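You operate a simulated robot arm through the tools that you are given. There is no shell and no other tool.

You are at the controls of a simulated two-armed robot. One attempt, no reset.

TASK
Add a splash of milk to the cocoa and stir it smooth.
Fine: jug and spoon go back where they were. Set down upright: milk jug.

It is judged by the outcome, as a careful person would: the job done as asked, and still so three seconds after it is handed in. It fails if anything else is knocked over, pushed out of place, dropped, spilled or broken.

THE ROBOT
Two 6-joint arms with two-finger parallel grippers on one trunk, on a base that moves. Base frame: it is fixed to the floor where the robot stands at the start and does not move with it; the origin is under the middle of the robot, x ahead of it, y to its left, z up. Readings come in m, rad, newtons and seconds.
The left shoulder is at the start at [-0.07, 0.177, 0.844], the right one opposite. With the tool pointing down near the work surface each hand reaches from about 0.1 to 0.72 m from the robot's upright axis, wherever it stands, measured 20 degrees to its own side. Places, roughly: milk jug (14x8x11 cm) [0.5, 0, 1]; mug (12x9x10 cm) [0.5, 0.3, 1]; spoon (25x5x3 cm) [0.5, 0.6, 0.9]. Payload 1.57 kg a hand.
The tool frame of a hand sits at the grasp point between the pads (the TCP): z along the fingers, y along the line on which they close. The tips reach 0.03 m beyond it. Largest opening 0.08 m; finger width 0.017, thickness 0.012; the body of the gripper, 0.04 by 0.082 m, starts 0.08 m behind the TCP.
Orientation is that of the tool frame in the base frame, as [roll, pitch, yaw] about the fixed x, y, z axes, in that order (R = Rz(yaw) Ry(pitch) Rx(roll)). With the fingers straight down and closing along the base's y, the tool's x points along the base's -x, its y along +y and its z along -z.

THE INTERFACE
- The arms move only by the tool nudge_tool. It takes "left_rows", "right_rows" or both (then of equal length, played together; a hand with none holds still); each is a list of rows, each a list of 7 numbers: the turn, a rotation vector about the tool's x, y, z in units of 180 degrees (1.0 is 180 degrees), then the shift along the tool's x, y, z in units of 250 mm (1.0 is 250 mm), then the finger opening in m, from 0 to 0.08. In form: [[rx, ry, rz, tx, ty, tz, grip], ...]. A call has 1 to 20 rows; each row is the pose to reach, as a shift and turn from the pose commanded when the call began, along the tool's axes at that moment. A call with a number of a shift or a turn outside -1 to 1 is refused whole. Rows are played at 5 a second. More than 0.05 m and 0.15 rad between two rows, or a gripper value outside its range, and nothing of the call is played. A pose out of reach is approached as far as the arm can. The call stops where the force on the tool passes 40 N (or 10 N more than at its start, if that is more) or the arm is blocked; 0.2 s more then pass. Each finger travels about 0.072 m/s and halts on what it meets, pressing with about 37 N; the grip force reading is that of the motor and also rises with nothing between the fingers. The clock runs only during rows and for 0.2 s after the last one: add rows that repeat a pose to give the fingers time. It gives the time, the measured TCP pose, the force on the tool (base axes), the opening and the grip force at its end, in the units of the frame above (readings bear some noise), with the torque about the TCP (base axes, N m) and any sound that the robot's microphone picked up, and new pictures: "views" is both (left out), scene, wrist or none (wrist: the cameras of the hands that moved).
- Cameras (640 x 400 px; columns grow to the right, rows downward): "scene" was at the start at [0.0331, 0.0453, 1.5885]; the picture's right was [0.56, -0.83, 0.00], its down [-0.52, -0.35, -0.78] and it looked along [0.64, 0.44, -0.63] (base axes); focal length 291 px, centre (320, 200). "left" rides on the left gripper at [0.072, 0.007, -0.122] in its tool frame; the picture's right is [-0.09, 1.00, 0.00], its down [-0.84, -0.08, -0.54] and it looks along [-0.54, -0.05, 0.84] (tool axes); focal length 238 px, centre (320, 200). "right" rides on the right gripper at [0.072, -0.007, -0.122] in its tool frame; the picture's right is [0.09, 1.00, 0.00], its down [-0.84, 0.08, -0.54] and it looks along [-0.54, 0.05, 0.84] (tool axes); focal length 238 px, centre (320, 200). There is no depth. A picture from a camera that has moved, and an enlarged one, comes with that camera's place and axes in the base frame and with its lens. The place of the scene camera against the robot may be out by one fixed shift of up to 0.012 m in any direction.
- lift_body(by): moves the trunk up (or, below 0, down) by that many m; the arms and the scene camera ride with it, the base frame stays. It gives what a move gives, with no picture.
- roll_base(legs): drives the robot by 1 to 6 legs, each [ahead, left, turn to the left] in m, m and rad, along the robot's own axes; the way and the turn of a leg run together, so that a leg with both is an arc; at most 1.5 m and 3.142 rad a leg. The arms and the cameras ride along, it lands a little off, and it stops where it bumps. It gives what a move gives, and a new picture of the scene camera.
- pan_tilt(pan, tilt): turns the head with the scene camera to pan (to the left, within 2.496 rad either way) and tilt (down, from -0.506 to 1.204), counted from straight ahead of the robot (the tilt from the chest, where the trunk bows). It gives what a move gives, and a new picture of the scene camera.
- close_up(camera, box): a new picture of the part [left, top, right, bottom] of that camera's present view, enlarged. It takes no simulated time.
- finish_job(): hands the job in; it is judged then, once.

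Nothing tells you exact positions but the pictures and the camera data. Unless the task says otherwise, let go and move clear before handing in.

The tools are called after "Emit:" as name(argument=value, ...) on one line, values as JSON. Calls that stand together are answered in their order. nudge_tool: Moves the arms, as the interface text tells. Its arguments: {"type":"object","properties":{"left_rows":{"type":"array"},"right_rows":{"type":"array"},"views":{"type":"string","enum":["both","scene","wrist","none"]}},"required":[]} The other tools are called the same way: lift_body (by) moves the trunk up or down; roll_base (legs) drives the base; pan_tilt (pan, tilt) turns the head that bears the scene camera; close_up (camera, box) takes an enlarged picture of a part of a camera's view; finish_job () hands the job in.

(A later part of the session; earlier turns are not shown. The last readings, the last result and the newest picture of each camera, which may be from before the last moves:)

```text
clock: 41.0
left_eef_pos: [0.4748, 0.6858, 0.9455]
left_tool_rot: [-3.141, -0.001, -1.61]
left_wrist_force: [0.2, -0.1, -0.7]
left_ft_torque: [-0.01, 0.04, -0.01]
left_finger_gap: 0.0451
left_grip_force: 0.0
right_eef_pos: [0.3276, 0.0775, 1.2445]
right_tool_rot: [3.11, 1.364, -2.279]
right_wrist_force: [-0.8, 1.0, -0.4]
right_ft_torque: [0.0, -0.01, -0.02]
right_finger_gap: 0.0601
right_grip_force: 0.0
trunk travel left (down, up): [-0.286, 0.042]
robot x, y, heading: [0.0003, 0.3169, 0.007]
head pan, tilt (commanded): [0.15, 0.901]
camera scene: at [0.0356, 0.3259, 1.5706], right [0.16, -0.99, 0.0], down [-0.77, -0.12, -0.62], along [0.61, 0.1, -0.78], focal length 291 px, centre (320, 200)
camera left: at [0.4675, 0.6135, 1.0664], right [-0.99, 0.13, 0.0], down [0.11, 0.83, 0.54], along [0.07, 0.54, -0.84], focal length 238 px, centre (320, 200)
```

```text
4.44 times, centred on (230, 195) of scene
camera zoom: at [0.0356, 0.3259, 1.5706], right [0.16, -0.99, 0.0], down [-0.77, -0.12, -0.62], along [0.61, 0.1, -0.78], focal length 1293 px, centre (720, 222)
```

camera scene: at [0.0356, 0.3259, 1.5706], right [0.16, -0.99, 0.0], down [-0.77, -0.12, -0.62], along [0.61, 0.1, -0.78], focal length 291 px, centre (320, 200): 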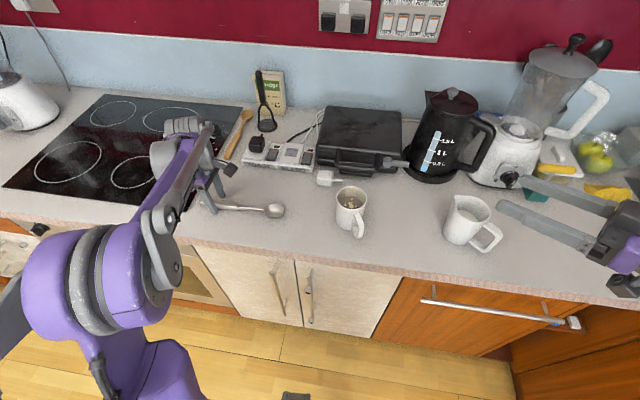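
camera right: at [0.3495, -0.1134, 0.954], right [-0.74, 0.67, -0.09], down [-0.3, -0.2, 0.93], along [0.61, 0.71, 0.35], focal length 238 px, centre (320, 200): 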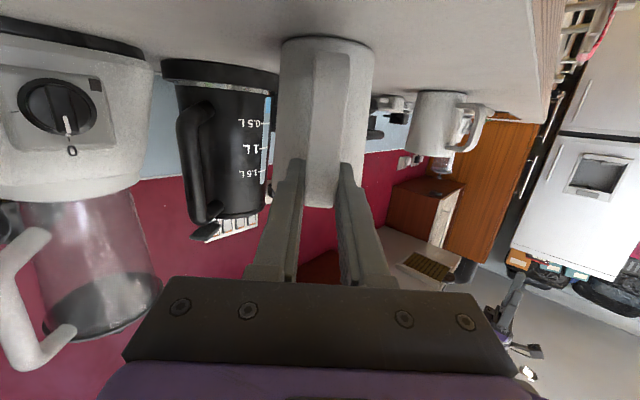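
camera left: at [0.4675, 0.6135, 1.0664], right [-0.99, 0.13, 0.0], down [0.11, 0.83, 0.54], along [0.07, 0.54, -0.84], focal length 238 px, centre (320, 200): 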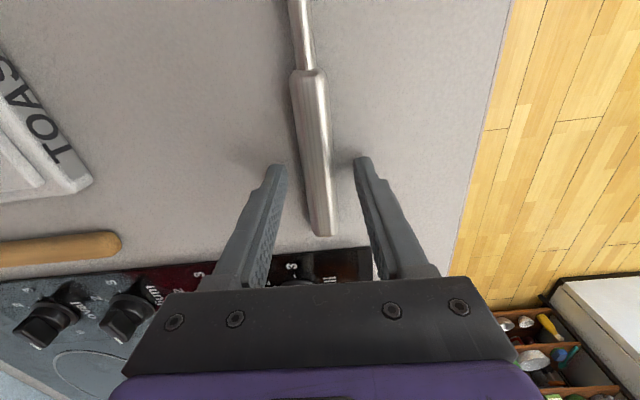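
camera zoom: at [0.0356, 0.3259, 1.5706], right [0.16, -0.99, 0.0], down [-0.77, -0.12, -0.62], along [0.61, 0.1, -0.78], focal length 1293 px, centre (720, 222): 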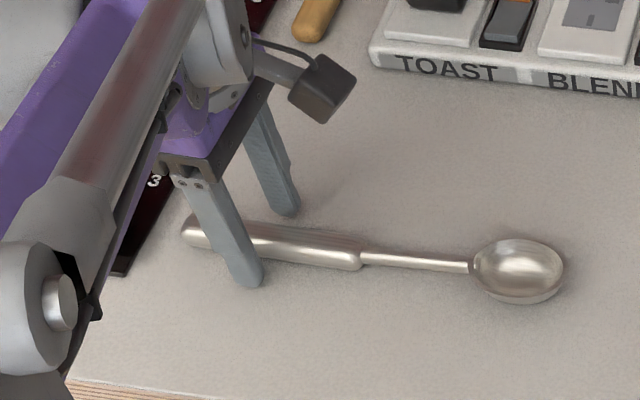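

The tips look to be about 7 mm above the counter. I'll lower 3 mm more and close on the handle.

Emit:
nudge_tool(left_rows=[[0, 0, 0, 0, 0, 0.006, 0.045], [0, 0, 0, 0, 0, 0.012, 0.045], [0, 0, 0, 0, 0, 0.012, 0.03], [0, 0, 0, 0, 0, 0.012, 0.015], [0, 0, 0, 0, 0, 0.012, 0.0], [0, 0, 0, 0, 0, 0.012, 0.0], [0, 0, 0, 0, 0, 0.012, 0.0]])

Emit:
close_up(camera="left", box=[180, 0, 460, 200])

Emit:
close_up(camera="scene", box=[170, 150, 290, 240])

```text
clock: 42.6
left_eef_pos: [0.4774, 0.686, 0.9423]
left_tool_rot: [-3.141, -0.002, -1.609]
left_wrist_force: [-0.2, -0.4, -0.4]
left_ft_torque: [0.01, -0.02, 0.02]
left_finger_gap: 0.0209
left_grip_force: 34.8
right_eef_pos: [0.3265, 0.0776, 1.2458]
right_tool_rot: [3.108, 1.365, -2.278]
right_wrist_force: [-0.5, 0.4, 0.1]
right_ft_torque: [0.03, 0.01, -0.01]
right_finger_gap: 0.0598
right_grip_force: 0.0
trunk travel left (down, up): [-0.286, 0.042]
robot x, y, heading: [-0.0011, 0.3176, 0.006]
head pan, tilt (commanded): [0.15, 0.901]
camera scene: at [0.0356, 0.3258, 1.5706], right [0.16, -0.99, 0.0], down [-0.77, -0.12, -0.62], along [0.61, 0.1, -0.78], focal length 291 px, centre (320, 200)
camera left: at [0.4676, 0.6128, 1.0633], right [-0.99, 0.13, 0.0], down [0.11, 0.83, 0.54], along [0.07, 0.54, -0.84], focal length 238 px, centre (320, 200)
```

scene: 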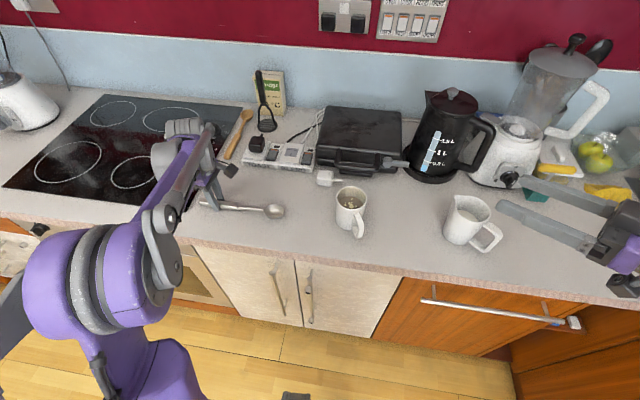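
left: 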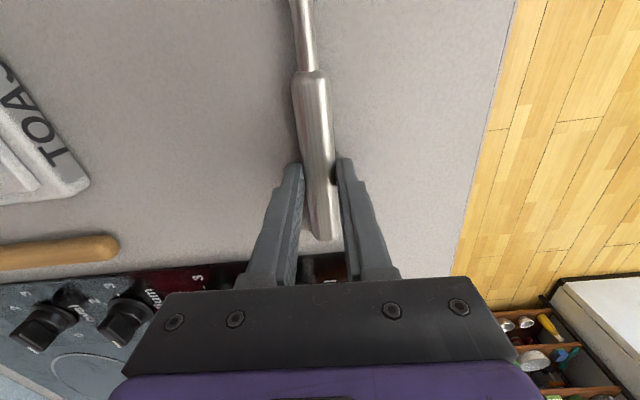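

```text
2.00 times, centred on (320, 100) of left
camera zoom: at [0.4676, 0.6128, 1.0633], right [-0.99, 0.13, 0.0], down [0.11, 0.83, 0.54], along [0.07, 0.54, -0.84], focal length 477 px, centre (320, 400)
```

zoom: 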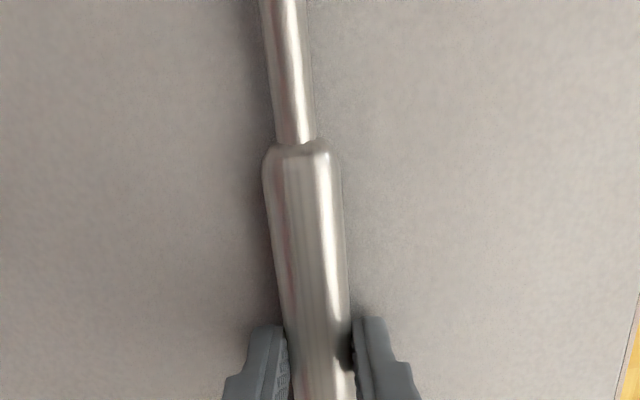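

```text
4.44 times, centred on (230, 195) of scene
camera zoom: at [0.0356, 0.3258, 1.5706], right [0.16, -0.99, 0.0], down [-0.77, -0.12, -0.62], along [0.61, 0.1, -0.78], focal length 1293 px, centre (720, 222)
```

zoom: 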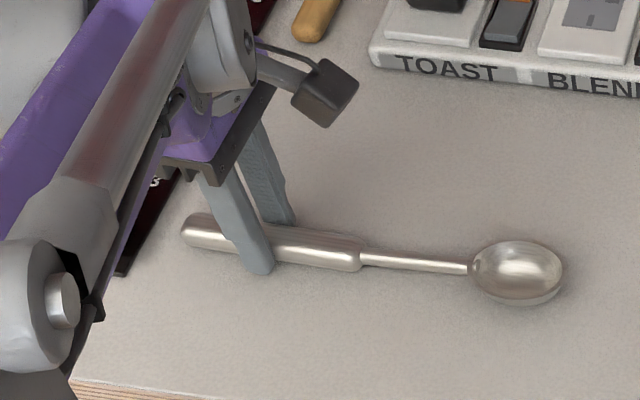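

The spoon is gripped firmly, with a gap of 21 mm. I'll lift it straight up and check that it stays put in the fingers.

Emit:
nudge_tool(left_rows=[[0, 0, 0, 0, 0, -0.03, 0], [0, 0, 0, 0, 0, -0.1, 0], [0, 0, 0, 0, 0, -0.2, 0], [0, 0, 0, 0, 0, -0.32, 0], [0, 0, 0, 0, 0, -0.46, 0], [0, 0, 0, 0, 0, -0.6, 0], [0, 0, 0, 0, 0, -0.74, 0], [0, 0, 0, 0, 0, -0.86, 0], [0, 0, 0, 0, 0, -0.94, 0], [0, 0, 0, 0, 0, -0.96, 0]])

Emit:
close_up(camera="scene", box=[130, 100, 330, 240])

```text
clock: 44.8
left_eef_pos: [0.4777, 0.6858, 1.1809]
left_tool_rot: [3.141, -0.001, -1.61]
left_wrist_force: [-0.6, -0.8, 0.4]
left_ft_torque: [0.05, -0.02, 0.03]
left_finger_gap: 0.021
left_grip_force: 33.9
right_eef_pos: [0.3281, 0.0761, 1.2456]
right_tool_rot: [3.109, 1.364, -2.28]
right_wrist_force: [0.2, -0.4, 0.2]
right_ft_torque: [0.0, -0.01, -0.01]
right_finger_gap: 0.0602
right_grip_force: 0.1
trunk travel left (down, up): [-0.286, 0.042]
robot x, y, heading: [0.0002, 0.317, 0.011]
head pan, tilt (commanded): [0.15, 0.901]
camera scene: at [0.0355, 0.3259, 1.5706], right [0.16, -0.99, 0.0], down [-0.77, -0.12, -0.62], along [0.61, 0.1, -0.78], focal length 291 px, centre (320, 200)
camera left: at [0.47, 0.6128, 1.3032], right [-0.99, 0.13, 0.0], down [0.11, 0.83, 0.54], along [0.07, 0.54, -0.84], focal length 238 px, centre (320, 200)
```

scene: 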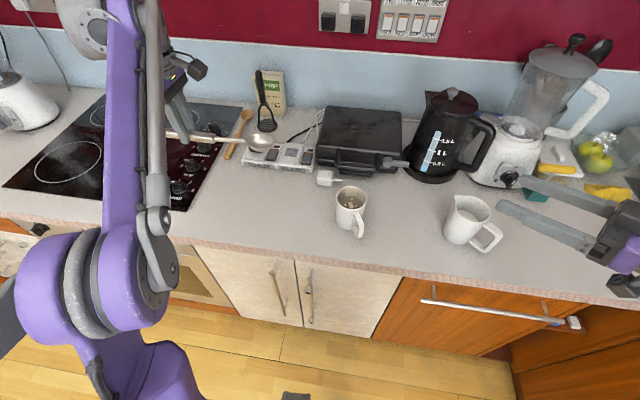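
left: 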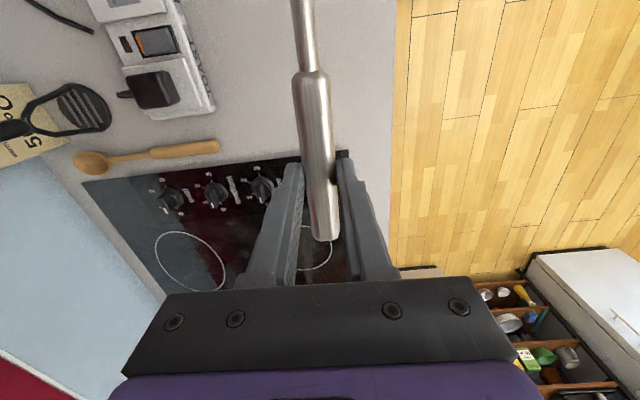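

```text
2.86 times, centred on (230, 170) of scene
camera zoom: at [0.0355, 0.3259, 1.5706], right [0.16, -0.99, 0.0], down [-0.77, -0.12, -0.62], along [0.61, 0.1, -0.78], focal length 831 px, centre (577, 286)
```

zoom: 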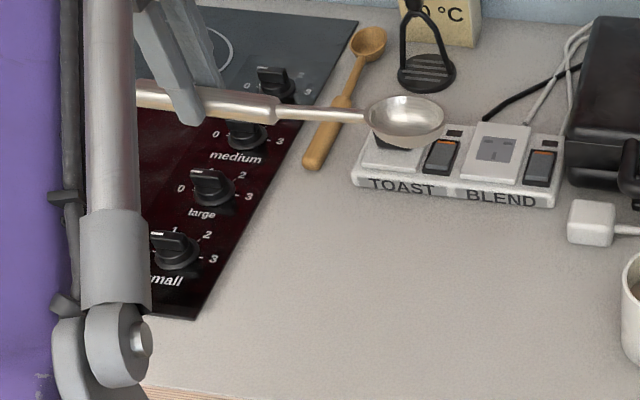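

The spoon is held level and isn't slipping. Next I'll pitch the hand forward so the bowl swings down, moving a little up and towards the mug.

Emit:
nudge_tool(left_rows=[[0, -0.0417, 0, 0.032, 0.011, -0.016, 0], [0, -0.0833, 0, 0.065, 0.022, -0.032, 0], [0, -0.125, 0, 0.097, 0.032, -0.048, 0], [0, -0.1667, 0, 0.13, 0.043, -0.064, 0], [0, -0.2083, 0, 0.162, 0.054, -0.08, 0], [0, -0.25, 0, 0.194, 0.065, -0.096, 0], [0, -0.2917, 0, 0.227, 0.076, -0.112, 0], [0, -0.3333, 0, 0.259, 0.086, -0.128, 0], [0, -0.375, 0, 0.292, 0.097, -0.144, 0], [0, -0.4167, 0, 0.324, 0.108, -0.16, 0]])

```text
clock: 47.0
left_eef_pos: [0.4468, 0.6053, 1.2236]
left_tool_rot: [-3.139, 1.313, -1.608]
left_wrist_force: [0.7, -0.2, -0.2]
left_ft_torque: [0.02, 0.0, -0.02]
left_finger_gap: 0.0209
left_grip_force: 34.3
right_eef_pos: [0.3265, 0.0767, 1.2449]
right_tool_rot: [3.11, 1.367, -2.28]
right_wrist_force: [-0.9, 1.1, -0.1]
right_ft_torque: [0.01, 0.03, -0.01]
right_finger_gap: 0.0598
right_grip_force: 0.1
trunk travel left (down, up): [-0.286, 0.042]
robot x, y, heading: [-0.0021, 0.3171, 0.006]
head pan, tilt (commanded): [0.15, 0.901]
camera scene: at [0.0358, 0.3255, 1.5706], right [0.16, -0.99, 0.0], down [-0.77, -0.12, -0.62], along [0.61, 0.1, -0.78], focal length 291 px, centre (320, 200)
camera left: at [0.4352, 0.4688, 1.1841], right [-0.99, 0.06, 0.09], down [0.07, -0.31, 0.95], along [0.09, 0.95, 0.31], focal length 238 px, centre (320, 200)
```

scene: 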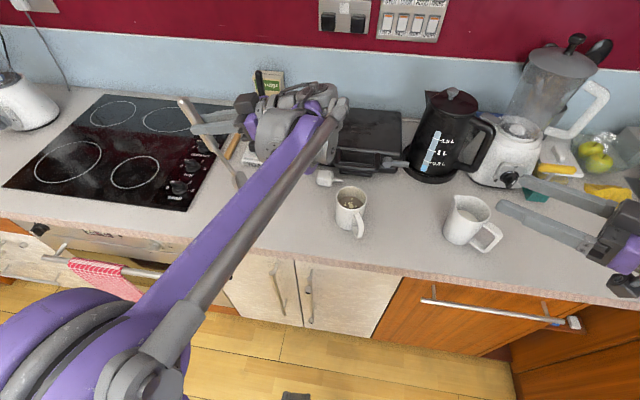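
left: 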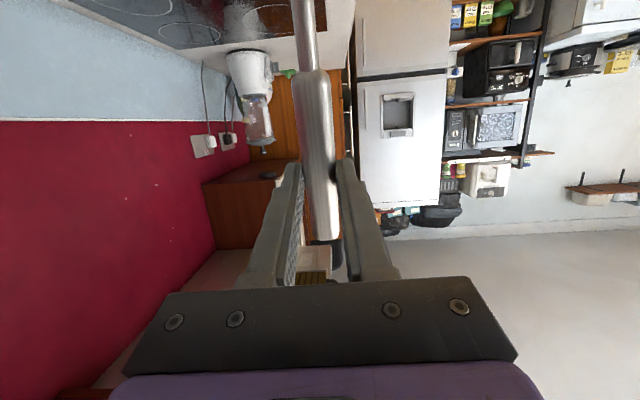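

The spoon now hangs bowl-down from the left hand. I'll swing the hand round to come from the left front, and move towards the mug with the bowl kept above rim height.

Emit:
nudge_tool(left_rows=[[0.0396, 0, 0.0105, 0.0029, -0.0156, -0.063, 0], [0.0792, 0, 0.0209, 0.0057, -0.0313, -0.1261, 0], [0.1189, 0, 0.0314, 0.0086, -0.0469, -0.1891, 0], [0.1585, 0, 0.0419, 0.0114, -0.0626, -0.2522, 0], [0.1981, 0, 0.0523, 0.0143, -0.0782, -0.3152, 0], [0.2377, 0, 0.0628, 0.0171, -0.0939, -0.3783, 0], [0.2774, 0, 0.0733, 0.02, -0.1095, -0.4413, 0], [0.317, 0, 0.0837, 0.0228, -0.1252, -0.5044, 0], [0.3566, 0, 0.0942, 0.0257, -0.1408, -0.5674, 0]])

```text
clock: 49.0
left_eef_pos: [0.4769, 0.4643, 1.2525]
left_tool_rot: [-3.129, 1.311, -2.759]
left_wrist_force: [-0.5, -0.3, -0.5]
left_ft_torque: [0.0, 0.03, -0.02]
left_finger_gap: 0.021
left_grip_force: 34.2
right_eef_pos: [0.327, 0.0768, 1.2458]
right_tool_rot: [3.111, 1.367, -2.278]
right_wrist_force: [-0.1, -0.1, -0.5]
right_ft_torque: [-0.03, 0.0, -0.01]
right_finger_gap: 0.0598
right_grip_force: 0.1
trunk travel left (down, up): [-0.286, 0.042]
robot x, y, heading: [0.001, 0.3141, 0.008]
head pan, tilt (commanded): [0.15, 0.901]
camera scene: at [0.0353, 0.326, 1.5706], right [0.16, -0.99, 0.0], down [-0.77, -0.12, -0.62], along [0.61, 0.1, -0.78], focal length 291 px, centre (320, 200)
camera left: at [0.3474, 0.4205, 1.2126], right [-0.34, 0.94, 0.09], down [-0.26, -0.18, 0.95], along [0.9, 0.3, 0.31], focal length 238 px, centre (320, 200)
```

scene: 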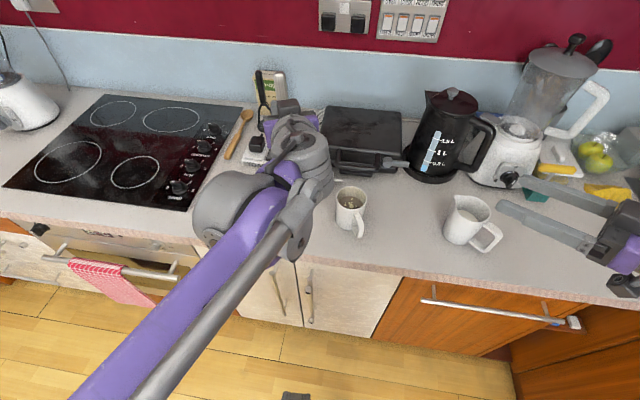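
left: 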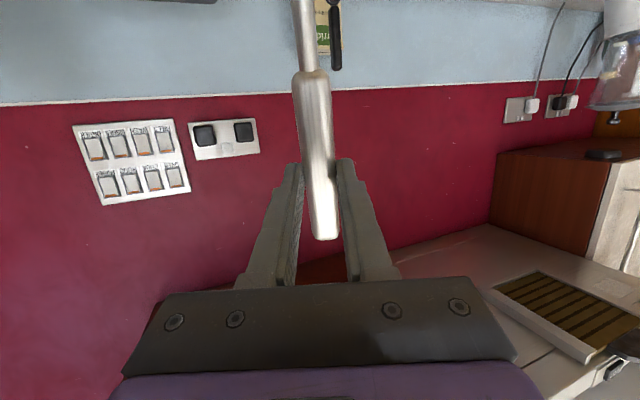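

The hand has turned well. I'll swing it the rest of the way so it points right and forward with the bowl above the mug.

Emit:
nudge_tool(left_rows=[[0.0399, 0, 0.0106, 0.004, -0.0631, -0.0108, 0], [0.0798, 0, 0.0212, 0.0081, -0.1262, -0.0216, 0], [0.1197, 0, 0.0319, 0.0121, -0.1893, -0.0324, 0], [0.1596, 0, 0.0425, 0.0162, -0.2524, -0.0432, 0], [0.1996, 0, 0.0531, 0.0202, -0.3156, -0.054, 0], [0.2395, 0, 0.0637, 0.0243, -0.3787, -0.0648, 0], [0.2794, 0, 0.0744, 0.0283, -0.4418, -0.0756, 0], [0.3193, 0, 0.085, 0.0324, -0.5049, -0.0864, 0], [0.3592, 0, 0.0956, 0.0364, -0.568, -0.0972, 0]])

Emit:
close_up(camera="scene", box=[260, 90, 440, 250])

```text
clock: 51.0
left_eef_pos: [0.5026, 0.3233, 1.2502]
left_tool_rot: [-3.14, 1.314, 2.346]
left_wrist_force: [-0.6, 0.7, -1.3]
left_ft_torque: [0.0, -0.01, -0.02]
left_finger_gap: 0.0209
left_grip_force: 34.6
left hand out of reach, approached as far as the arm can: row 5, 6
right_eef_pos: [0.3278, 0.0762, 1.2453]
right_tool_rot: [3.107, 1.365, -2.282]
right_wrist_force: [0.1, -1.5, -0.2]
right_ft_torque: [0.03, -0.08, 0.02]
right_finger_gap: 0.0599
right_grip_force: 0.1
trunk travel left (down, up): [-0.286, 0.042]
robot x, y, heading: [-0.0008, 0.3172, 0.008]
head pan, tilt (commanded): [0.15, 0.901]
camera scene: at [0.0367, 0.3258, 1.5706], right [0.16, -0.99, 0.0], down [-0.77, -0.12, -0.62], along [0.61, 0.1, -0.78], focal length 291 px, centre (320, 200)
camera left: at [0.4134, 0.4246, 1.2107], right [0.73, 0.68, 0.09], down [-0.27, 0.17, 0.95], along [0.63, -0.71, 0.31], focal length 238 px, centre (320, 200)
```

scene: 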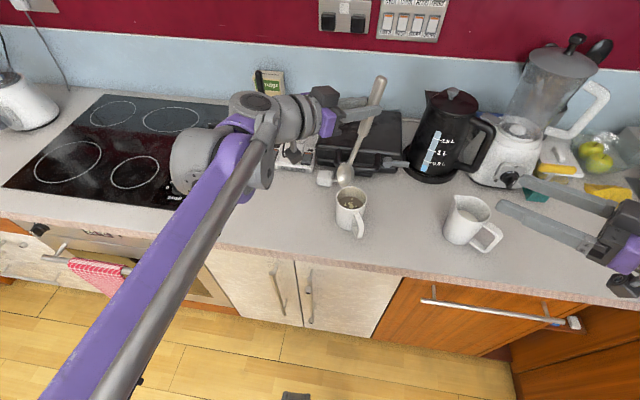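
left: 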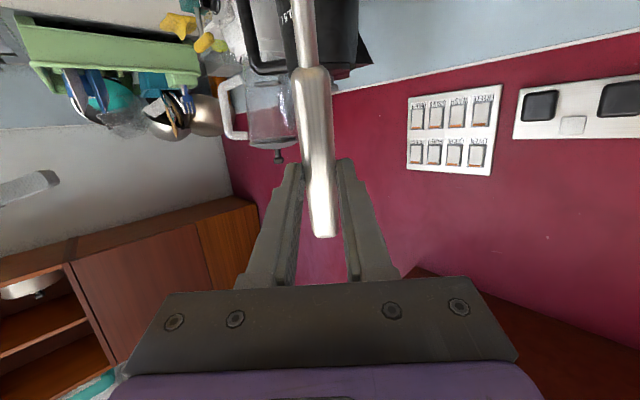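

```text
2.50 times, centred on (350, 170) of scene
camera zoom: at [0.0367, 0.3258, 1.5706], right [0.16, -0.99, 0.0], down [-0.77, -0.12, -0.62], along [0.61, 0.1, -0.78], focal length 727 px, centre (245, 275)
```

zoom: 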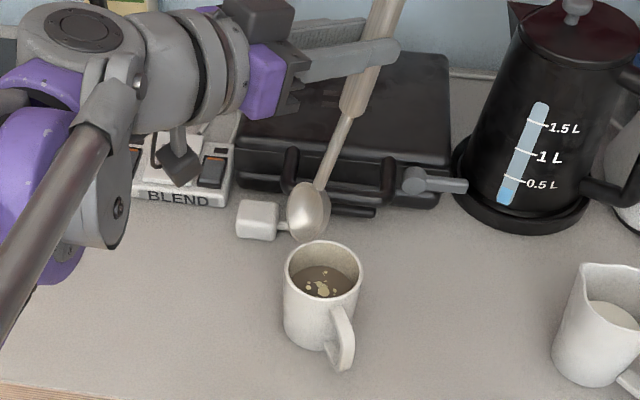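

I have a clear view of the bowl hanging just above and behind the mug. I'll zoom in to place the bowl precisely against the rim.

Emit:
close_up(camera="scene", box=[310, 130, 400, 240])

Emit:
close_up(camera="scene", box=[325, 175, 375, 245])

```text
3.64 times, centred on (355, 185) of scene
camera zoom: at [0.0367, 0.3258, 1.5706], right [0.16, -0.99, 0.0], down [-0.77, -0.12, -0.62], along [0.61, 0.1, -0.78], focal length 1058 px, centre (193, 254)
```

zoom: 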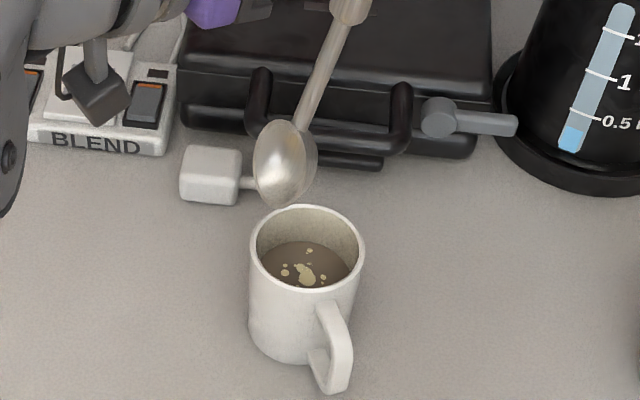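

```text
5.71 times, centred on (350, 210) of scene
camera zoom: at [0.0367, 0.3258, 1.5706], right [0.16, -0.99, 0.0], down [-0.77, -0.12, -0.62], along [0.61, 0.1, -0.78], focal length 1662 px, centre (149, 143)
```

zoom: 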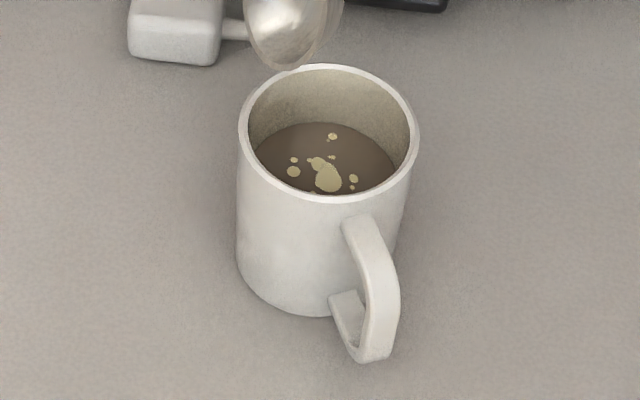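

The mug's centre works out at about (0.4905, 0.3275) with an inner radius of about 35 mm, and the 5 cm bowl fits with roughly 1 cm to spare. I'll make the spoon more upright and centre the bowl over the mug before lowering.

Emit:
nudge_tool(left_rows=[[0, -0.0186, 0, 0.0032, 0.0084, -0.0122, 0], [0, -0.0372, 0, 0.0064, 0.0168, -0.0244, 0], [0, -0.0372, 0, 0.0064, 0.0168, -0.0244, 0]], views="none")

Emit:
close_up(camera="scene", box=[310, 130, 400, 240])

Emit:
close_up(camera="scene", box=[325, 155, 375, 225])

```text
clock: 51.8
left_eef_pos: [0.5016, 0.33, 1.2522]
left_tool_rot: [-3.138, 1.432, 2.352]
left_wrist_force: [-0.1, 0.3, -0.3]
left_ft_torque: [0.01, 0.04, 0.0]
left_finger_gap: 0.0209
left_grip_force: 34.1
right_eef_pos: [0.3273, 0.0772, 1.2459]
right_tool_rot: [3.108, 1.366, -2.28]
right_wrist_force: [-0.6, -0.3, -0.5]
right_ft_torque: [0.03, -0.05, -0.02]
right_finger_gap: 0.06
right_grip_force: 0.1
trunk travel left (down, up): [-0.286, 0.042]
robot x, y, heading: [0.0005, 0.3185, 0.006]
head pan, tilt (commanded): [0.15, 0.901]
```

```text
3.64 times, centred on (355, 185) of scene
camera zoom: at [0.0355, 0.3258, 1.5706], right [0.16, -0.99, 0.0], down [-0.77, -0.12, -0.62], along [0.61, 0.1, -0.78], focal length 1058 px, centre (193, 254)
```

zoom: 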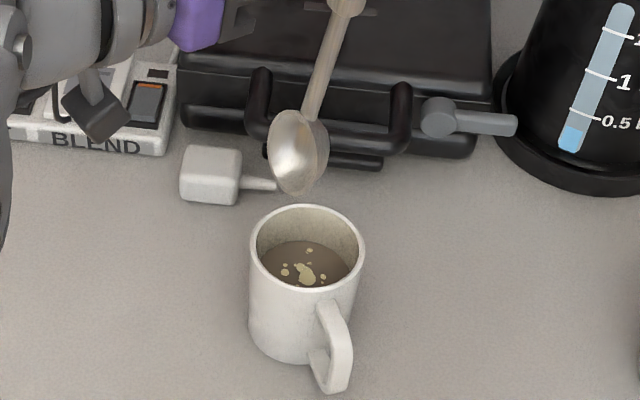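

```text
5.71 times, centred on (350, 190) of scene
camera zoom: at [0.0355, 0.3258, 1.5706], right [0.16, -0.99, 0.0], down [-0.77, -0.12, -0.62], along [0.61, 0.1, -0.78], focal length 1662 px, centre (149, 257)
```

zoom: 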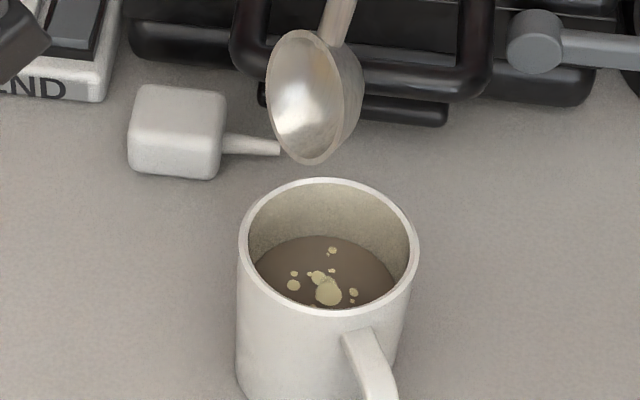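

The bowl is still about 12 mm left of the mug's vertical line, and the spoon leans slightly more than the hand does. I'll bring it more upright and shift it so the bowl hangs straight above the mug's centre.

Emit:
nudge_tool(left_rows=[[0, -0.0139, 0, 0.001, -0.013, -0.007, 0], [0, -0.0278, 0, 0.002, -0.026, -0.014, 0], [0, -0.0278, 0, 0.002, -0.026, -0.014, 0]], views="none")

Emit:
close_up(camera="scene", box=[310, 130, 400, 240])

Emit:
close_up(camera="scene", box=[325, 155, 375, 225])

```text
clock: 52.6
left_eef_pos: [0.4952, 0.3302, 1.2509]
left_tool_rot: [-3.131, 1.518, 2.359]
left_wrist_force: [0.6, -0.1, -0.4]
left_ft_torque: [-0.01, 0.0, 0.02]
left_finger_gap: 0.021
left_grip_force: 33.9
right_eef_pos: [0.328, 0.0775, 1.2458]
right_tool_rot: [3.108, 1.366, -2.28]
right_wrist_force: [0.4, 0.6, 0.3]
right_ft_torque: [0.01, 0.0, -0.01]
right_finger_gap: 0.0602
right_grip_force: 0.1
trunk travel left (down, up): [-0.286, 0.042]
robot x, y, heading: [-0.001, 0.3163, 0.011]
head pan, tilt (commanded): [0.15, 0.901]
```

```text
3.64 times, centred on (355, 185) of scene
camera zoom: at [0.0357, 0.3258, 1.5706], right [0.16, -0.99, 0.0], down [-0.77, -0.12, -0.62], along [0.61, 0.1, -0.78], focal length 1058 px, centre (193, 254)
```

zoom: 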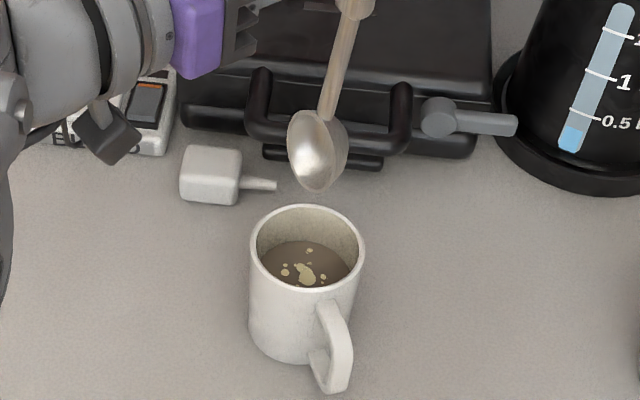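

```text
5.71 times, centred on (350, 190) of scene
camera zoom: at [0.0357, 0.3258, 1.5706], right [0.16, -0.99, 0.0], down [-0.77, -0.12, -0.62], along [0.61, 0.1, -0.78], focal length 1662 px, centre (149, 257)
```

zoom: 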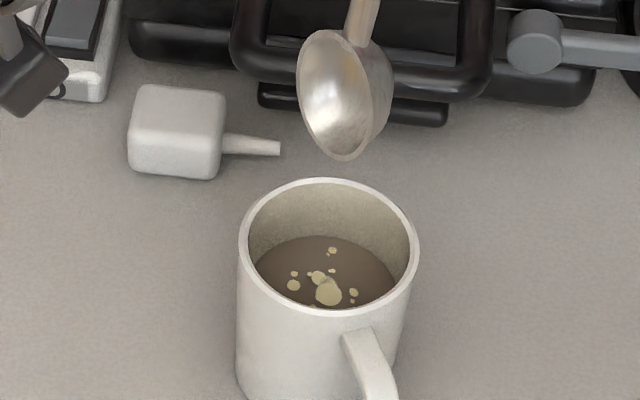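

The bowl is now centred on the vertical line through the mug. I'll lower it until the tip is just above the rim, then check again.

Emit:
nudge_tool(left_rows=[[0, 0, 0, 0.05, 0, 0.0026, 0], [0, 0, 0, 0.1, 0, 0.0053, 0], [0, 0, 0, 0.15, 0, 0.0079, 0], [0, 0, 0, 0.18, 0, 0.0095, 0]], views="none")

Emit:
close_up(camera="scene", box=[325, 155, 375, 225])

```text
clock: 53.6
left_eef_pos: [0.4947, 0.3288, 1.205]
left_tool_rot: [-3.127, 1.52, 2.362]
left_wrist_force: [0.1, -0.2, -0.7]
left_ft_torque: [0.0, 0.04, 0.0]
left_finger_gap: 0.0211
left_grip_force: 33.8
right_eef_pos: [0.3275, 0.077, 1.2459]
right_tool_rot: [3.108, 1.367, -2.28]
right_wrist_force: [-0.6, 0.1, -0.9]
right_ft_torque: [-0.01, 0.02, -0.02]
right_finger_gap: 0.0597
right_grip_force: 0.1
trunk travel left (down, up): [-0.286, 0.042]
robot x, y, heading: [-0.0007, 0.3172, 0.009]
head pan, tilt (commanded): [0.15, 0.901]
```

```text
5.71 times, centred on (350, 190) of scene
camera zoom: at [0.0357, 0.3259, 1.5706], right [0.16, -0.99, 0.0], down [-0.77, -0.12, -0.62], along [0.61, 0.1, -0.78], focal length 1662 px, centre (149, 257)
```

zoom: 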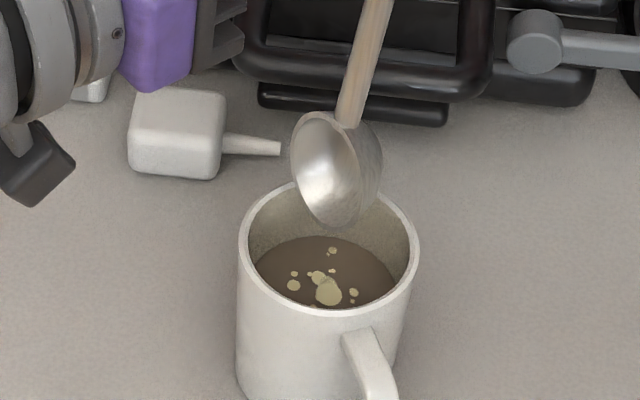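

The bowl is well centred in the mouth of the mug. I'll continue down slowly, watching the forces.

Emit:
nudge_tool(left_rows=[[0, 0, 0, 0.04, 0, 0.0021, 0], [0, 0, 0, 0.08, 0, 0.0042, 0], [0, 0, 0, 0.12, 0, 0.0063, 0], [0, 0, 0, 0.16, 0, 0.0084, 0]], views="none")

Emit:
close_up(camera="scene", box=[325, 155, 375, 225])

```text
clock: 54.6
left_eef_pos: [0.4955, 0.3304, 1.1657]
left_tool_rot: [-3.128, 1.518, 2.36]
left_wrist_force: [-0.4, -0.1, -0.2]
left_ft_torque: [0.03, 0.02, 0.02]
left_finger_gap: 0.021
left_grip_force: 34.2
right_eef_pos: [0.3266, 0.0788, 1.2453]
right_tool_rot: [3.108, 1.364, -2.279]
right_wrist_force: [-0.1, 0.4, -0.3]
right_ft_torque: [0.0, 0.01, 0.01]
right_finger_gap: 0.0599
right_grip_force: 0.0
trunk travel left (down, up): [-0.286, 0.042]
robot x, y, heading: [-0.0016, 0.3186, 0.005]
head pan, tilt (commanded): [0.15, 0.901]
```

```text
5.71 times, centred on (350, 190) of scene
camera zoom: at [0.0358, 0.3259, 1.5706], right [0.16, -0.99, 0.0], down [-0.77, -0.12, -0.62], along [0.61, 0.1, -0.78], focal length 1662 px, centre (149, 257)
```

zoom: 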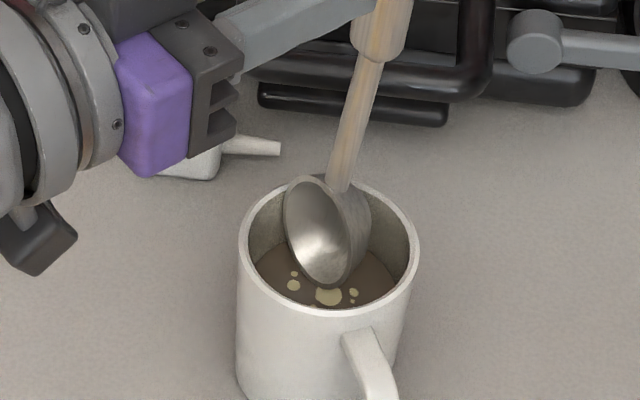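

The bowl is inside the mug with clearance on both sides. Continuing down into the cocoa.

Emit:
nudge_tool(left_rows=[[0, 0, 0, 0.04, 0, 0.0021, 0], [0, 0, 0, 0.08, 0, 0.0042, 0], [0, 0, 0, 0.12, 0, 0.0063, 0], [0, 0, 0, 0.15, 0, 0.0079, 0]], views="none")

Emit:
close_up(camera="scene", box=[325, 155, 375, 225])

```text
clock: 55.6
left_eef_pos: [0.4956, 0.3297, 1.129]
left_tool_rot: [-3.126, 1.519, 2.363]
left_wrist_force: [-1.1, 0.1, -0.2]
left_ft_torque: [-0.13, 0.11, -0.02]
left_finger_gap: 0.0212
left_grip_force: 34.1
right_eef_pos: [0.3259, 0.0763, 1.2466]
right_tool_rot: [3.108, 1.366, -2.277]
right_wrist_force: [-0.3, 0.4, 0.6]
right_ft_torque: [0.02, 0.02, 0.0]
right_finger_gap: 0.0601
right_grip_force: 0.0
trunk travel left (down, up): [-0.286, 0.042]
robot x, y, heading: [-0.0035, 0.3196, 0.008]
head pan, tilt (commanded): [0.15, 0.901]
```

```text
5.71 times, centred on (350, 190) of scene
camera zoom: at [0.0356, 0.3258, 1.5706], right [0.16, -0.99, 0.0], down [-0.77, -0.12, -0.62], along [0.61, 0.1, -0.78], focal length 1662 px, centre (149, 257)
```

zoom: 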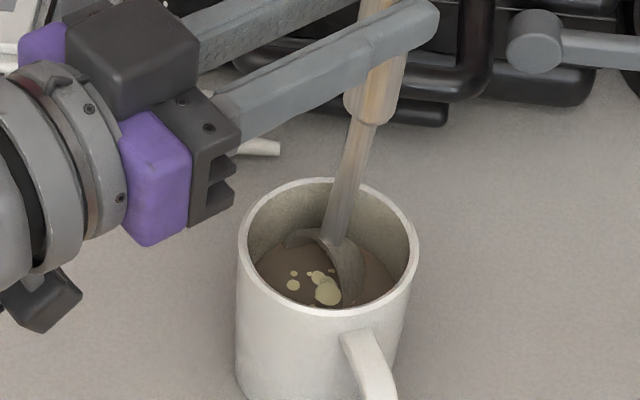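

There's a light touch of under 1 N: the bowl's far-left edge is brushing the inner wall. I'll shift it 6 mm the other way and check that the touch disappears.

Emit:
nudge_tool(left_rows=[[0, 0, 0, 0, -0.012, 0, 0], [0, 0, 0, 0, -0.024, 0, 0], [0, 0, 0, 0, -0.024, 0, 0]], views="none")

Emit:
close_up(camera="scene", box=[325, 155, 375, 225])

```text
clock: 56.4
left_eef_pos: [0.4918, 0.3239, 1.1305]
left_tool_rot: [-3.129, 1.517, 2.361]
left_wrist_force: [-0.5, 0.3, 0.1]
left_ft_torque: [0.05, -0.01, 0.02]
left_finger_gap: 0.0208
left_grip_force: 33.9
right_eef_pos: [0.3255, 0.0769, 1.2468]
right_tool_rot: [3.107, 1.365, -2.28]
right_wrist_force: [-1.0, 0.7, -0.7]
right_ft_torque: [0.01, -0.03, 0.02]
right_finger_gap: 0.0601
right_grip_force: 0.0
trunk travel left (down, up): [-0.286, 0.042]
robot x, y, heading: [-0.0005, 0.316, 0.009]
head pan, tilt (commanded): [0.15, 0.901]
```

```text
5.71 times, centred on (350, 190) of scene
camera zoom: at [0.0357, 0.3259, 1.5706], right [0.16, -0.99, 0.0], down [-0.77, -0.12, -0.62], along [0.61, 0.1, -0.78], focal length 1662 px, centre (149, 257)
```

zoom: 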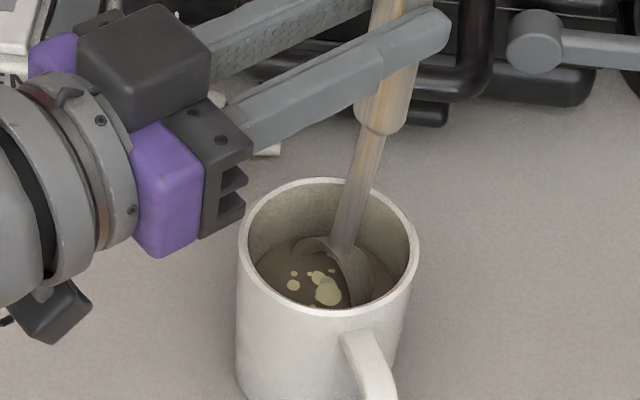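

That's free again. I'll go 1 cm deeper and check before stirring.

Emit:
nudge_tool(left_rows=[[0, 0, 0, 0.02, 0, 0.001, 0], [0, 0, 0, 0.04, 0, 0.0021, 0], [0, 0, 0, 0.04, 0, 0.0021, 0]], views="none")

Emit:
close_up(camera="scene", box=[325, 155, 375, 225])

```text
clock: 57.2
left_eef_pos: [0.4905, 0.3246, 1.1184]
left_tool_rot: [-3.129, 1.519, 2.36]
left_wrist_force: [0.1, 0.8, -0.4]
left_ft_torque: [0.01, 0.03, 0.03]
left_finger_gap: 0.0208
left_grip_force: 34.0
right_eef_pos: [0.3272, 0.0765, 1.2469]
right_tool_rot: [3.109, 1.365, -2.278]
right_wrist_force: [-1.1, 0.2, 0.8]
right_ft_torque: [0.01, -0.02, -0.03]
right_finger_gap: 0.0598
right_grip_force: 0.0
trunk travel left (down, up): [-0.286, 0.042]
robot x, y, heading: [0.0006, 0.3156, 0.009]
head pan, tilt (commanded): [0.15, 0.901]
```

```text
5.71 times, centred on (350, 190) of scene
camera zoom: at [0.0355, 0.3258, 1.5706], right [0.16, -0.99, 0.0], down [-0.77, -0.12, -0.62], along [0.61, 0.1, -0.78], focal length 1662 px, centre (149, 257)
```

zoom: 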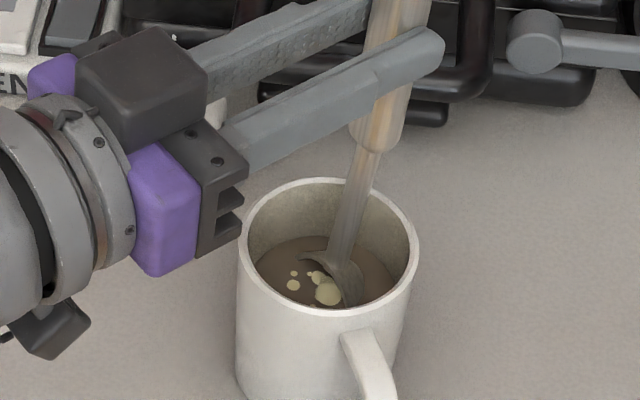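

It moves freely with the bowl mostly submerged. Before stirring I'll probe the available room with small moves, watching torque at the extremes.

Emit:
nudge_tool(left_rows=[[0, 0, 0, 0, 0, 0.02, 0], [0, 0, 0, 0, 0, 0.036, 0], [0, 0, 0, 0, 0, 0.036, 0]], views="none")

Emit:
nudge_tool(left_rows=[[0, 0, 0, 0, 0, -0.036, 0], [0, 0, 0, 0, 0, -0.072, 0], [0, 0, 0, 0, 0, -0.072, 0]], views="none")

Emit:
close_up(camera="scene", box=[325, 155, 375, 225])

```text
clock: 58.0
left_eef_pos: [0.4966, 0.3192, 1.1187]
left_tool_rot: [-3.129, 1.518, 2.361]
left_wrist_force: [-0.9, 0.7, 0.2]
left_ft_torque: [0.22, 0.22, 0.03]
left_finger_gap: 0.021
left_grip_force: 34.4
right_eef_pos: [0.3283, 0.0772, 1.2451]
right_tool_rot: [3.112, 1.368, -2.281]
right_wrist_force: [0.4, 0.2, -0.5]
right_ft_torque: [0.0, -0.04, 0.03]
right_finger_gap: 0.0599
right_grip_force: 0.0
trunk travel left (down, up): [-0.286, 0.042]
robot x, y, heading: [-0.001, 0.3189, 0.002]
head pan, tilt (commanded): [0.15, 0.901]
```

```text
clock: 58.8
left_eef_pos: [0.4858, 0.3306, 1.1212]
left_tool_rot: [-3.128, 1.518, 2.362]
left_wrist_force: [0.1, 0.8, -0.4]
left_ft_torque: [-0.04, 0.0, 0.0]
left_finger_gap: 0.021
left_grip_force: 34.4
right_eef_pos: [0.3284, 0.0779, 1.2455]
right_tool_rot: [3.109, 1.365, -2.281]
right_wrist_force: [-0.7, 0.6, -1.0]
right_ft_torque: [0.01, 0.02, -0.04]
right_finger_gap: 0.0601
right_grip_force: 0.0
trunk travel left (down, up): [-0.286, 0.042]
robot x, y, heading: [-0.0013, 0.3188, 0.011]
head pan, tilt (commanded): [0.15, 0.901]
```

```text
5.71 times, centred on (350, 190) of scene
camera zoom: at [0.0358, 0.3257, 1.5706], right [0.16, -0.99, 0.0], down [-0.77, -0.12, -0.62], along [0.61, 0.1, -0.78], focal length 1662 px, centre (149, 257)
```

zoom: 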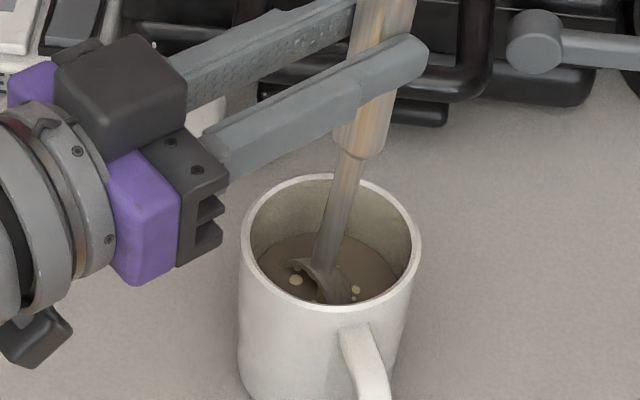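

At +9 mm the bowl touched the wall lightly, about 1.7 N, which nudged the mug roughly 1 mm. The other side is clear, so I'll probe a bit further that way to find the centre.

Emit:
nudge_tool(left_rows=[[0, 0, 0, 0, 0, -0.012, 0], [0, 0, 0, 0, 0, -0.02, 0], [0, 0, 0, 0, 0, -0.02, 0]], views="none")

Emit:
close_up(camera="scene", box=[325, 155, 375, 225])

```text
clock: 59.6
left_eef_pos: [0.4807, 0.3351, 1.1219]
left_tool_rot: [-3.127, 1.516, 2.36]
left_wrist_force: [-0.8, 0.4, -1.1]
left_ft_torque: [0.03, 0.02, 0.02]
left_finger_gap: 0.021
left_grip_force: 34.6
right_eef_pos: [0.3273, 0.0766, 1.2462]
right_tool_rot: [3.108, 1.364, -2.281]
right_wrist_force: [-0.1, 0.7, -0.5]
right_ft_torque: [0.0, 0.0, -0.03]
right_finger_gap: 0.06
right_grip_force: 0.0
trunk travel left (down, up): [-0.286, 0.042]
robot x, y, heading: [0.0015, 0.3158, 0.007]
head pan, tilt (commanded): [0.15, 0.901]
```

```text
5.71 times, centred on (350, 190) of scene
camera zoom: at [0.0356, 0.3258, 1.5706], right [0.16, -0.99, 0.0], down [-0.77, -0.12, -0.62], along [0.61, 0.1, -0.78], focal length 1662 px, centre (149, 257)
```

zoom: 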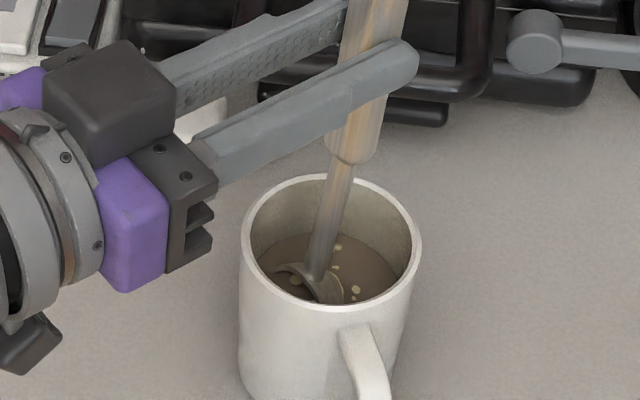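

Still free there, so the working centre is about 5 mm back from where I started. I'll probe sideways now.

Emit:
nudge_tool(left_rows=[[0, 0, 0, 0, -0.008, 0.018, 0], [0, 0, 0, 0, -0.016, 0.036, 0], [0, 0, 0, 0, -0.024, 0.036, 0], [0, 0, 0, 0, -0.024, 0.036, 0]], views="none")

Emit:
close_up(camera="scene", box=[325, 155, 375, 225])

```text
clock: 60.6
left_eef_pos: [0.4831, 0.3251, 1.1177]
left_tool_rot: [-3.128, 1.518, 2.361]
left_wrist_force: [0.1, 0.0, -0.1]
left_ft_torque: [0.0, 0.04, 0.01]
left_finger_gap: 0.0205
left_grip_force: 34.1
right_eef_pos: [0.3267, 0.0758, 1.2453]
right_tool_rot: [3.108, 1.363, -2.281]
right_wrist_force: [0.7, -0.6, 0.6]
right_ft_torque: [-0.02, 0.0, -0.02]
right_finger_gap: 0.06
right_grip_force: 0.2
trunk travel left (down, up): [-0.286, 0.042]
robot x, y, heading: [-0.0004, 0.316, 0.009]
head pan, tilt (commanded): [0.15, 0.901]
```

```text
5.71 times, centred on (350, 190) of scene
camera zoom: at [0.0357, 0.3258, 1.5706], right [0.16, -0.99, 0.0], down [-0.77, -0.12, -0.62], along [0.61, 0.1, -0.78], focal length 1662 px, centre (149, 257)
```

zoom: 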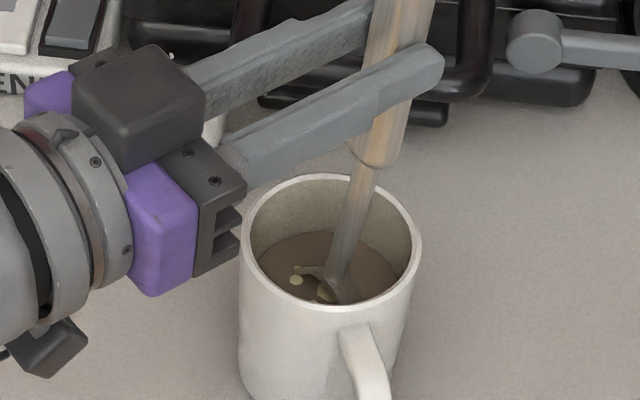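

There's free room on every side of this centre. Stirring now: three turns of a small ellipse (±7 mm by ±4 mm).

Emit:
nudge_tool(left_rows=[[0, 0, 0, 0, 0.008, 0.0242, 0], [0, 0, 0, 0, 0.024, 0.0242, 0], [0, 0, 0, 0, 0.032, 0, 0], [0, 0, 0, 0, 0.024, -0.0242, 0], [0, 0, 0, 0, 0.008, -0.0242, 0], [0, 0, 0, 0, 0, 0, 0], [0, 0, 0, 0, 0.008, 0.0242, 0], [0, 0, 0, 0, 0.024, 0.0242, 0], [0, 0, 0, 0, 0.032, 0, 0], [0, 0, 0, 0, 0.024, -0.0242, 0], [0, 0, 0, 0, 0.008, -0.0242, 0], [0, 0, 0, 0, 0, 0, 0], [0, 0, 0, 0, 0.008, 0.0242, 0], [0, 0, 0, 0, 0.024, 0.0242, 0], [0, 0, 0, 0, 0.032, 0, 0], [0, 0, 0, 0, 0.024, -0.0242, 0], [0, 0, 0, 0, 0.008, -0.0242, 0], [0, 0, 0, 0, 0, 0, 0]], views="none")

Emit:
close_up(camera="scene", box=[325, 155, 375, 225])

```text
clock: 64.4
left_eef_pos: [0.4834, 0.3232, 1.1177]
left_tool_rot: [-3.128, 1.518, 2.362]
left_wrist_force: [0.3, 0.4, -0.3]
left_ft_torque: [0.02, 0.01, 0.03]
left_finger_gap: 0.0209
left_grip_force: 34.1
right_eef_pos: [0.3278, 0.0761, 1.2458]
right_tool_rot: [3.107, 1.365, -2.281]
right_wrist_force: [-1.0, 0.4, -0.4]
right_ft_torque: [0.02, 0.01, 0.01]
right_finger_gap: 0.0601
right_grip_force: 0.1
trunk travel left (down, up): [-0.286, 0.042]
robot x, y, heading: [0.0009, 0.3206, 0.009]
head pan, tilt (commanded): [0.15, 0.901]
```

```text
5.71 times, centred on (350, 190) of scene
camera zoom: at [0.0359, 0.3257, 1.5706], right [0.16, -0.99, 0.0], down [-0.77, -0.12, -0.62], along [0.61, 0.1, -0.78], focal length 1662 px, centre (149, 257)
```

zoom: 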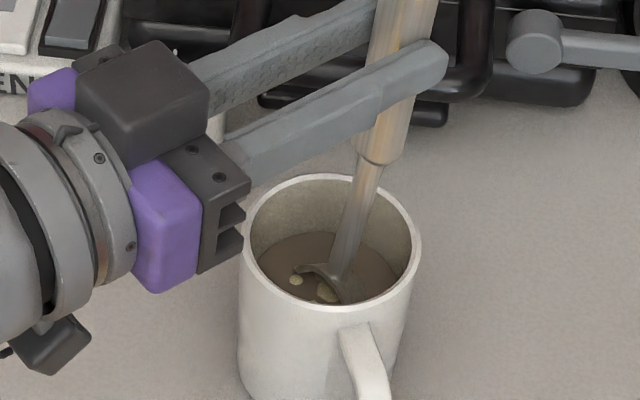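

The mug hasn't moved and there's no contact, but some lumps remain. I'll stir faster and a little wider for several more turns.

Emit:
nudge_tool(left_rows=[[0, 0, 0, 0, 0.0111, 0.0342, 0], [0, 0, 0, 0, 0.0289, 0.0212, 0], [0, 0, 0, 0, 0.0289, -0.0212, 0], [0, 0, 0, 0, 0.0111, -0.0342, 0], [0, 0, 0, 0, 0, 0, 0], [0, 0, 0, 0, 0.0111, 0.0342, 0], [0, 0, 0, 0, 0.0289, 0.0212, 0], [0, 0, 0, 0, 0.0289, -0.0212, 0], [0, 0, 0, 0, 0.0111, -0.0342, 0], [0, 0, 0, 0, 0, 0, 0], [0, 0, 0, 0, 0.0111, 0.0342, 0], [0, 0, 0, 0, 0.0289, 0.0212, 0], [0, 0, 0, 0, 0.0289, -0.0212, 0], [0, 0, 0, 0, 0.0111, -0.0342, 0], [0, 0, 0, 0, 0, 0, 0], [0, 0, 0, 0, 0.0111, 0.0342, 0], [0, 0, 0, 0, 0.0289, 0.0212, 0], [0, 0, 0, 0, 0.0289, -0.0212, 0], [0, 0, 0, 0, 0.0111, -0.0342, 0], [0, 0, 0, 0, 0, 0, 0]], views="none")

Emit:
close_up(camera="scene", box=[325, 155, 375, 225])

```text
clock: 68.6
left_eef_pos: [0.4826, 0.3251, 1.1173]
left_tool_rot: [-3.127, 1.519, 2.363]
left_wrist_force: [0.0, 0.2, 0.2]
left_ft_torque: [0.0, 0.01, 0.0]
left_finger_gap: 0.021
left_grip_force: 33.7
right_eef_pos: [0.3278, 0.0774, 1.2454]
right_tool_rot: [3.107, 1.365, -2.281]
right_wrist_force: [0.1, -0.4, 0.0]
right_ft_torque: [-0.01, 0.01, 0.04]
right_finger_gap: 0.06
right_grip_force: 0.0
trunk travel left (down, up): [-0.286, 0.042]
robot x, y, heading: [-0.0031, 0.3155, 0.01]
head pan, tilt (commanded): [0.15, 0.901]
```

```text
5.71 times, centred on (350, 190) of scene
camera zoom: at [0.036, 0.3256, 1.5706], right [0.16, -0.99, 0.0], down [-0.77, -0.12, -0.62], along [0.61, 0.1, -0.78], focal length 1662 px, centre (149, 257)
```

zoom: 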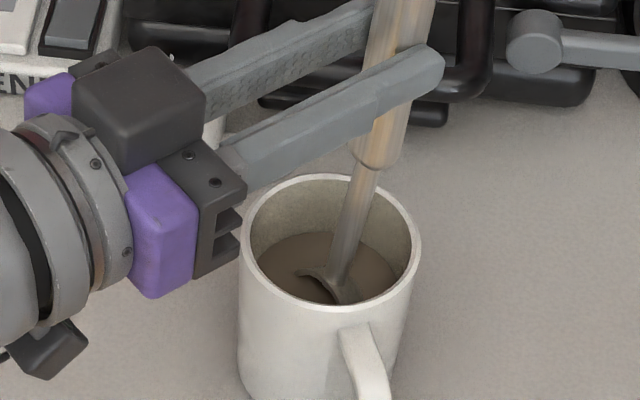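

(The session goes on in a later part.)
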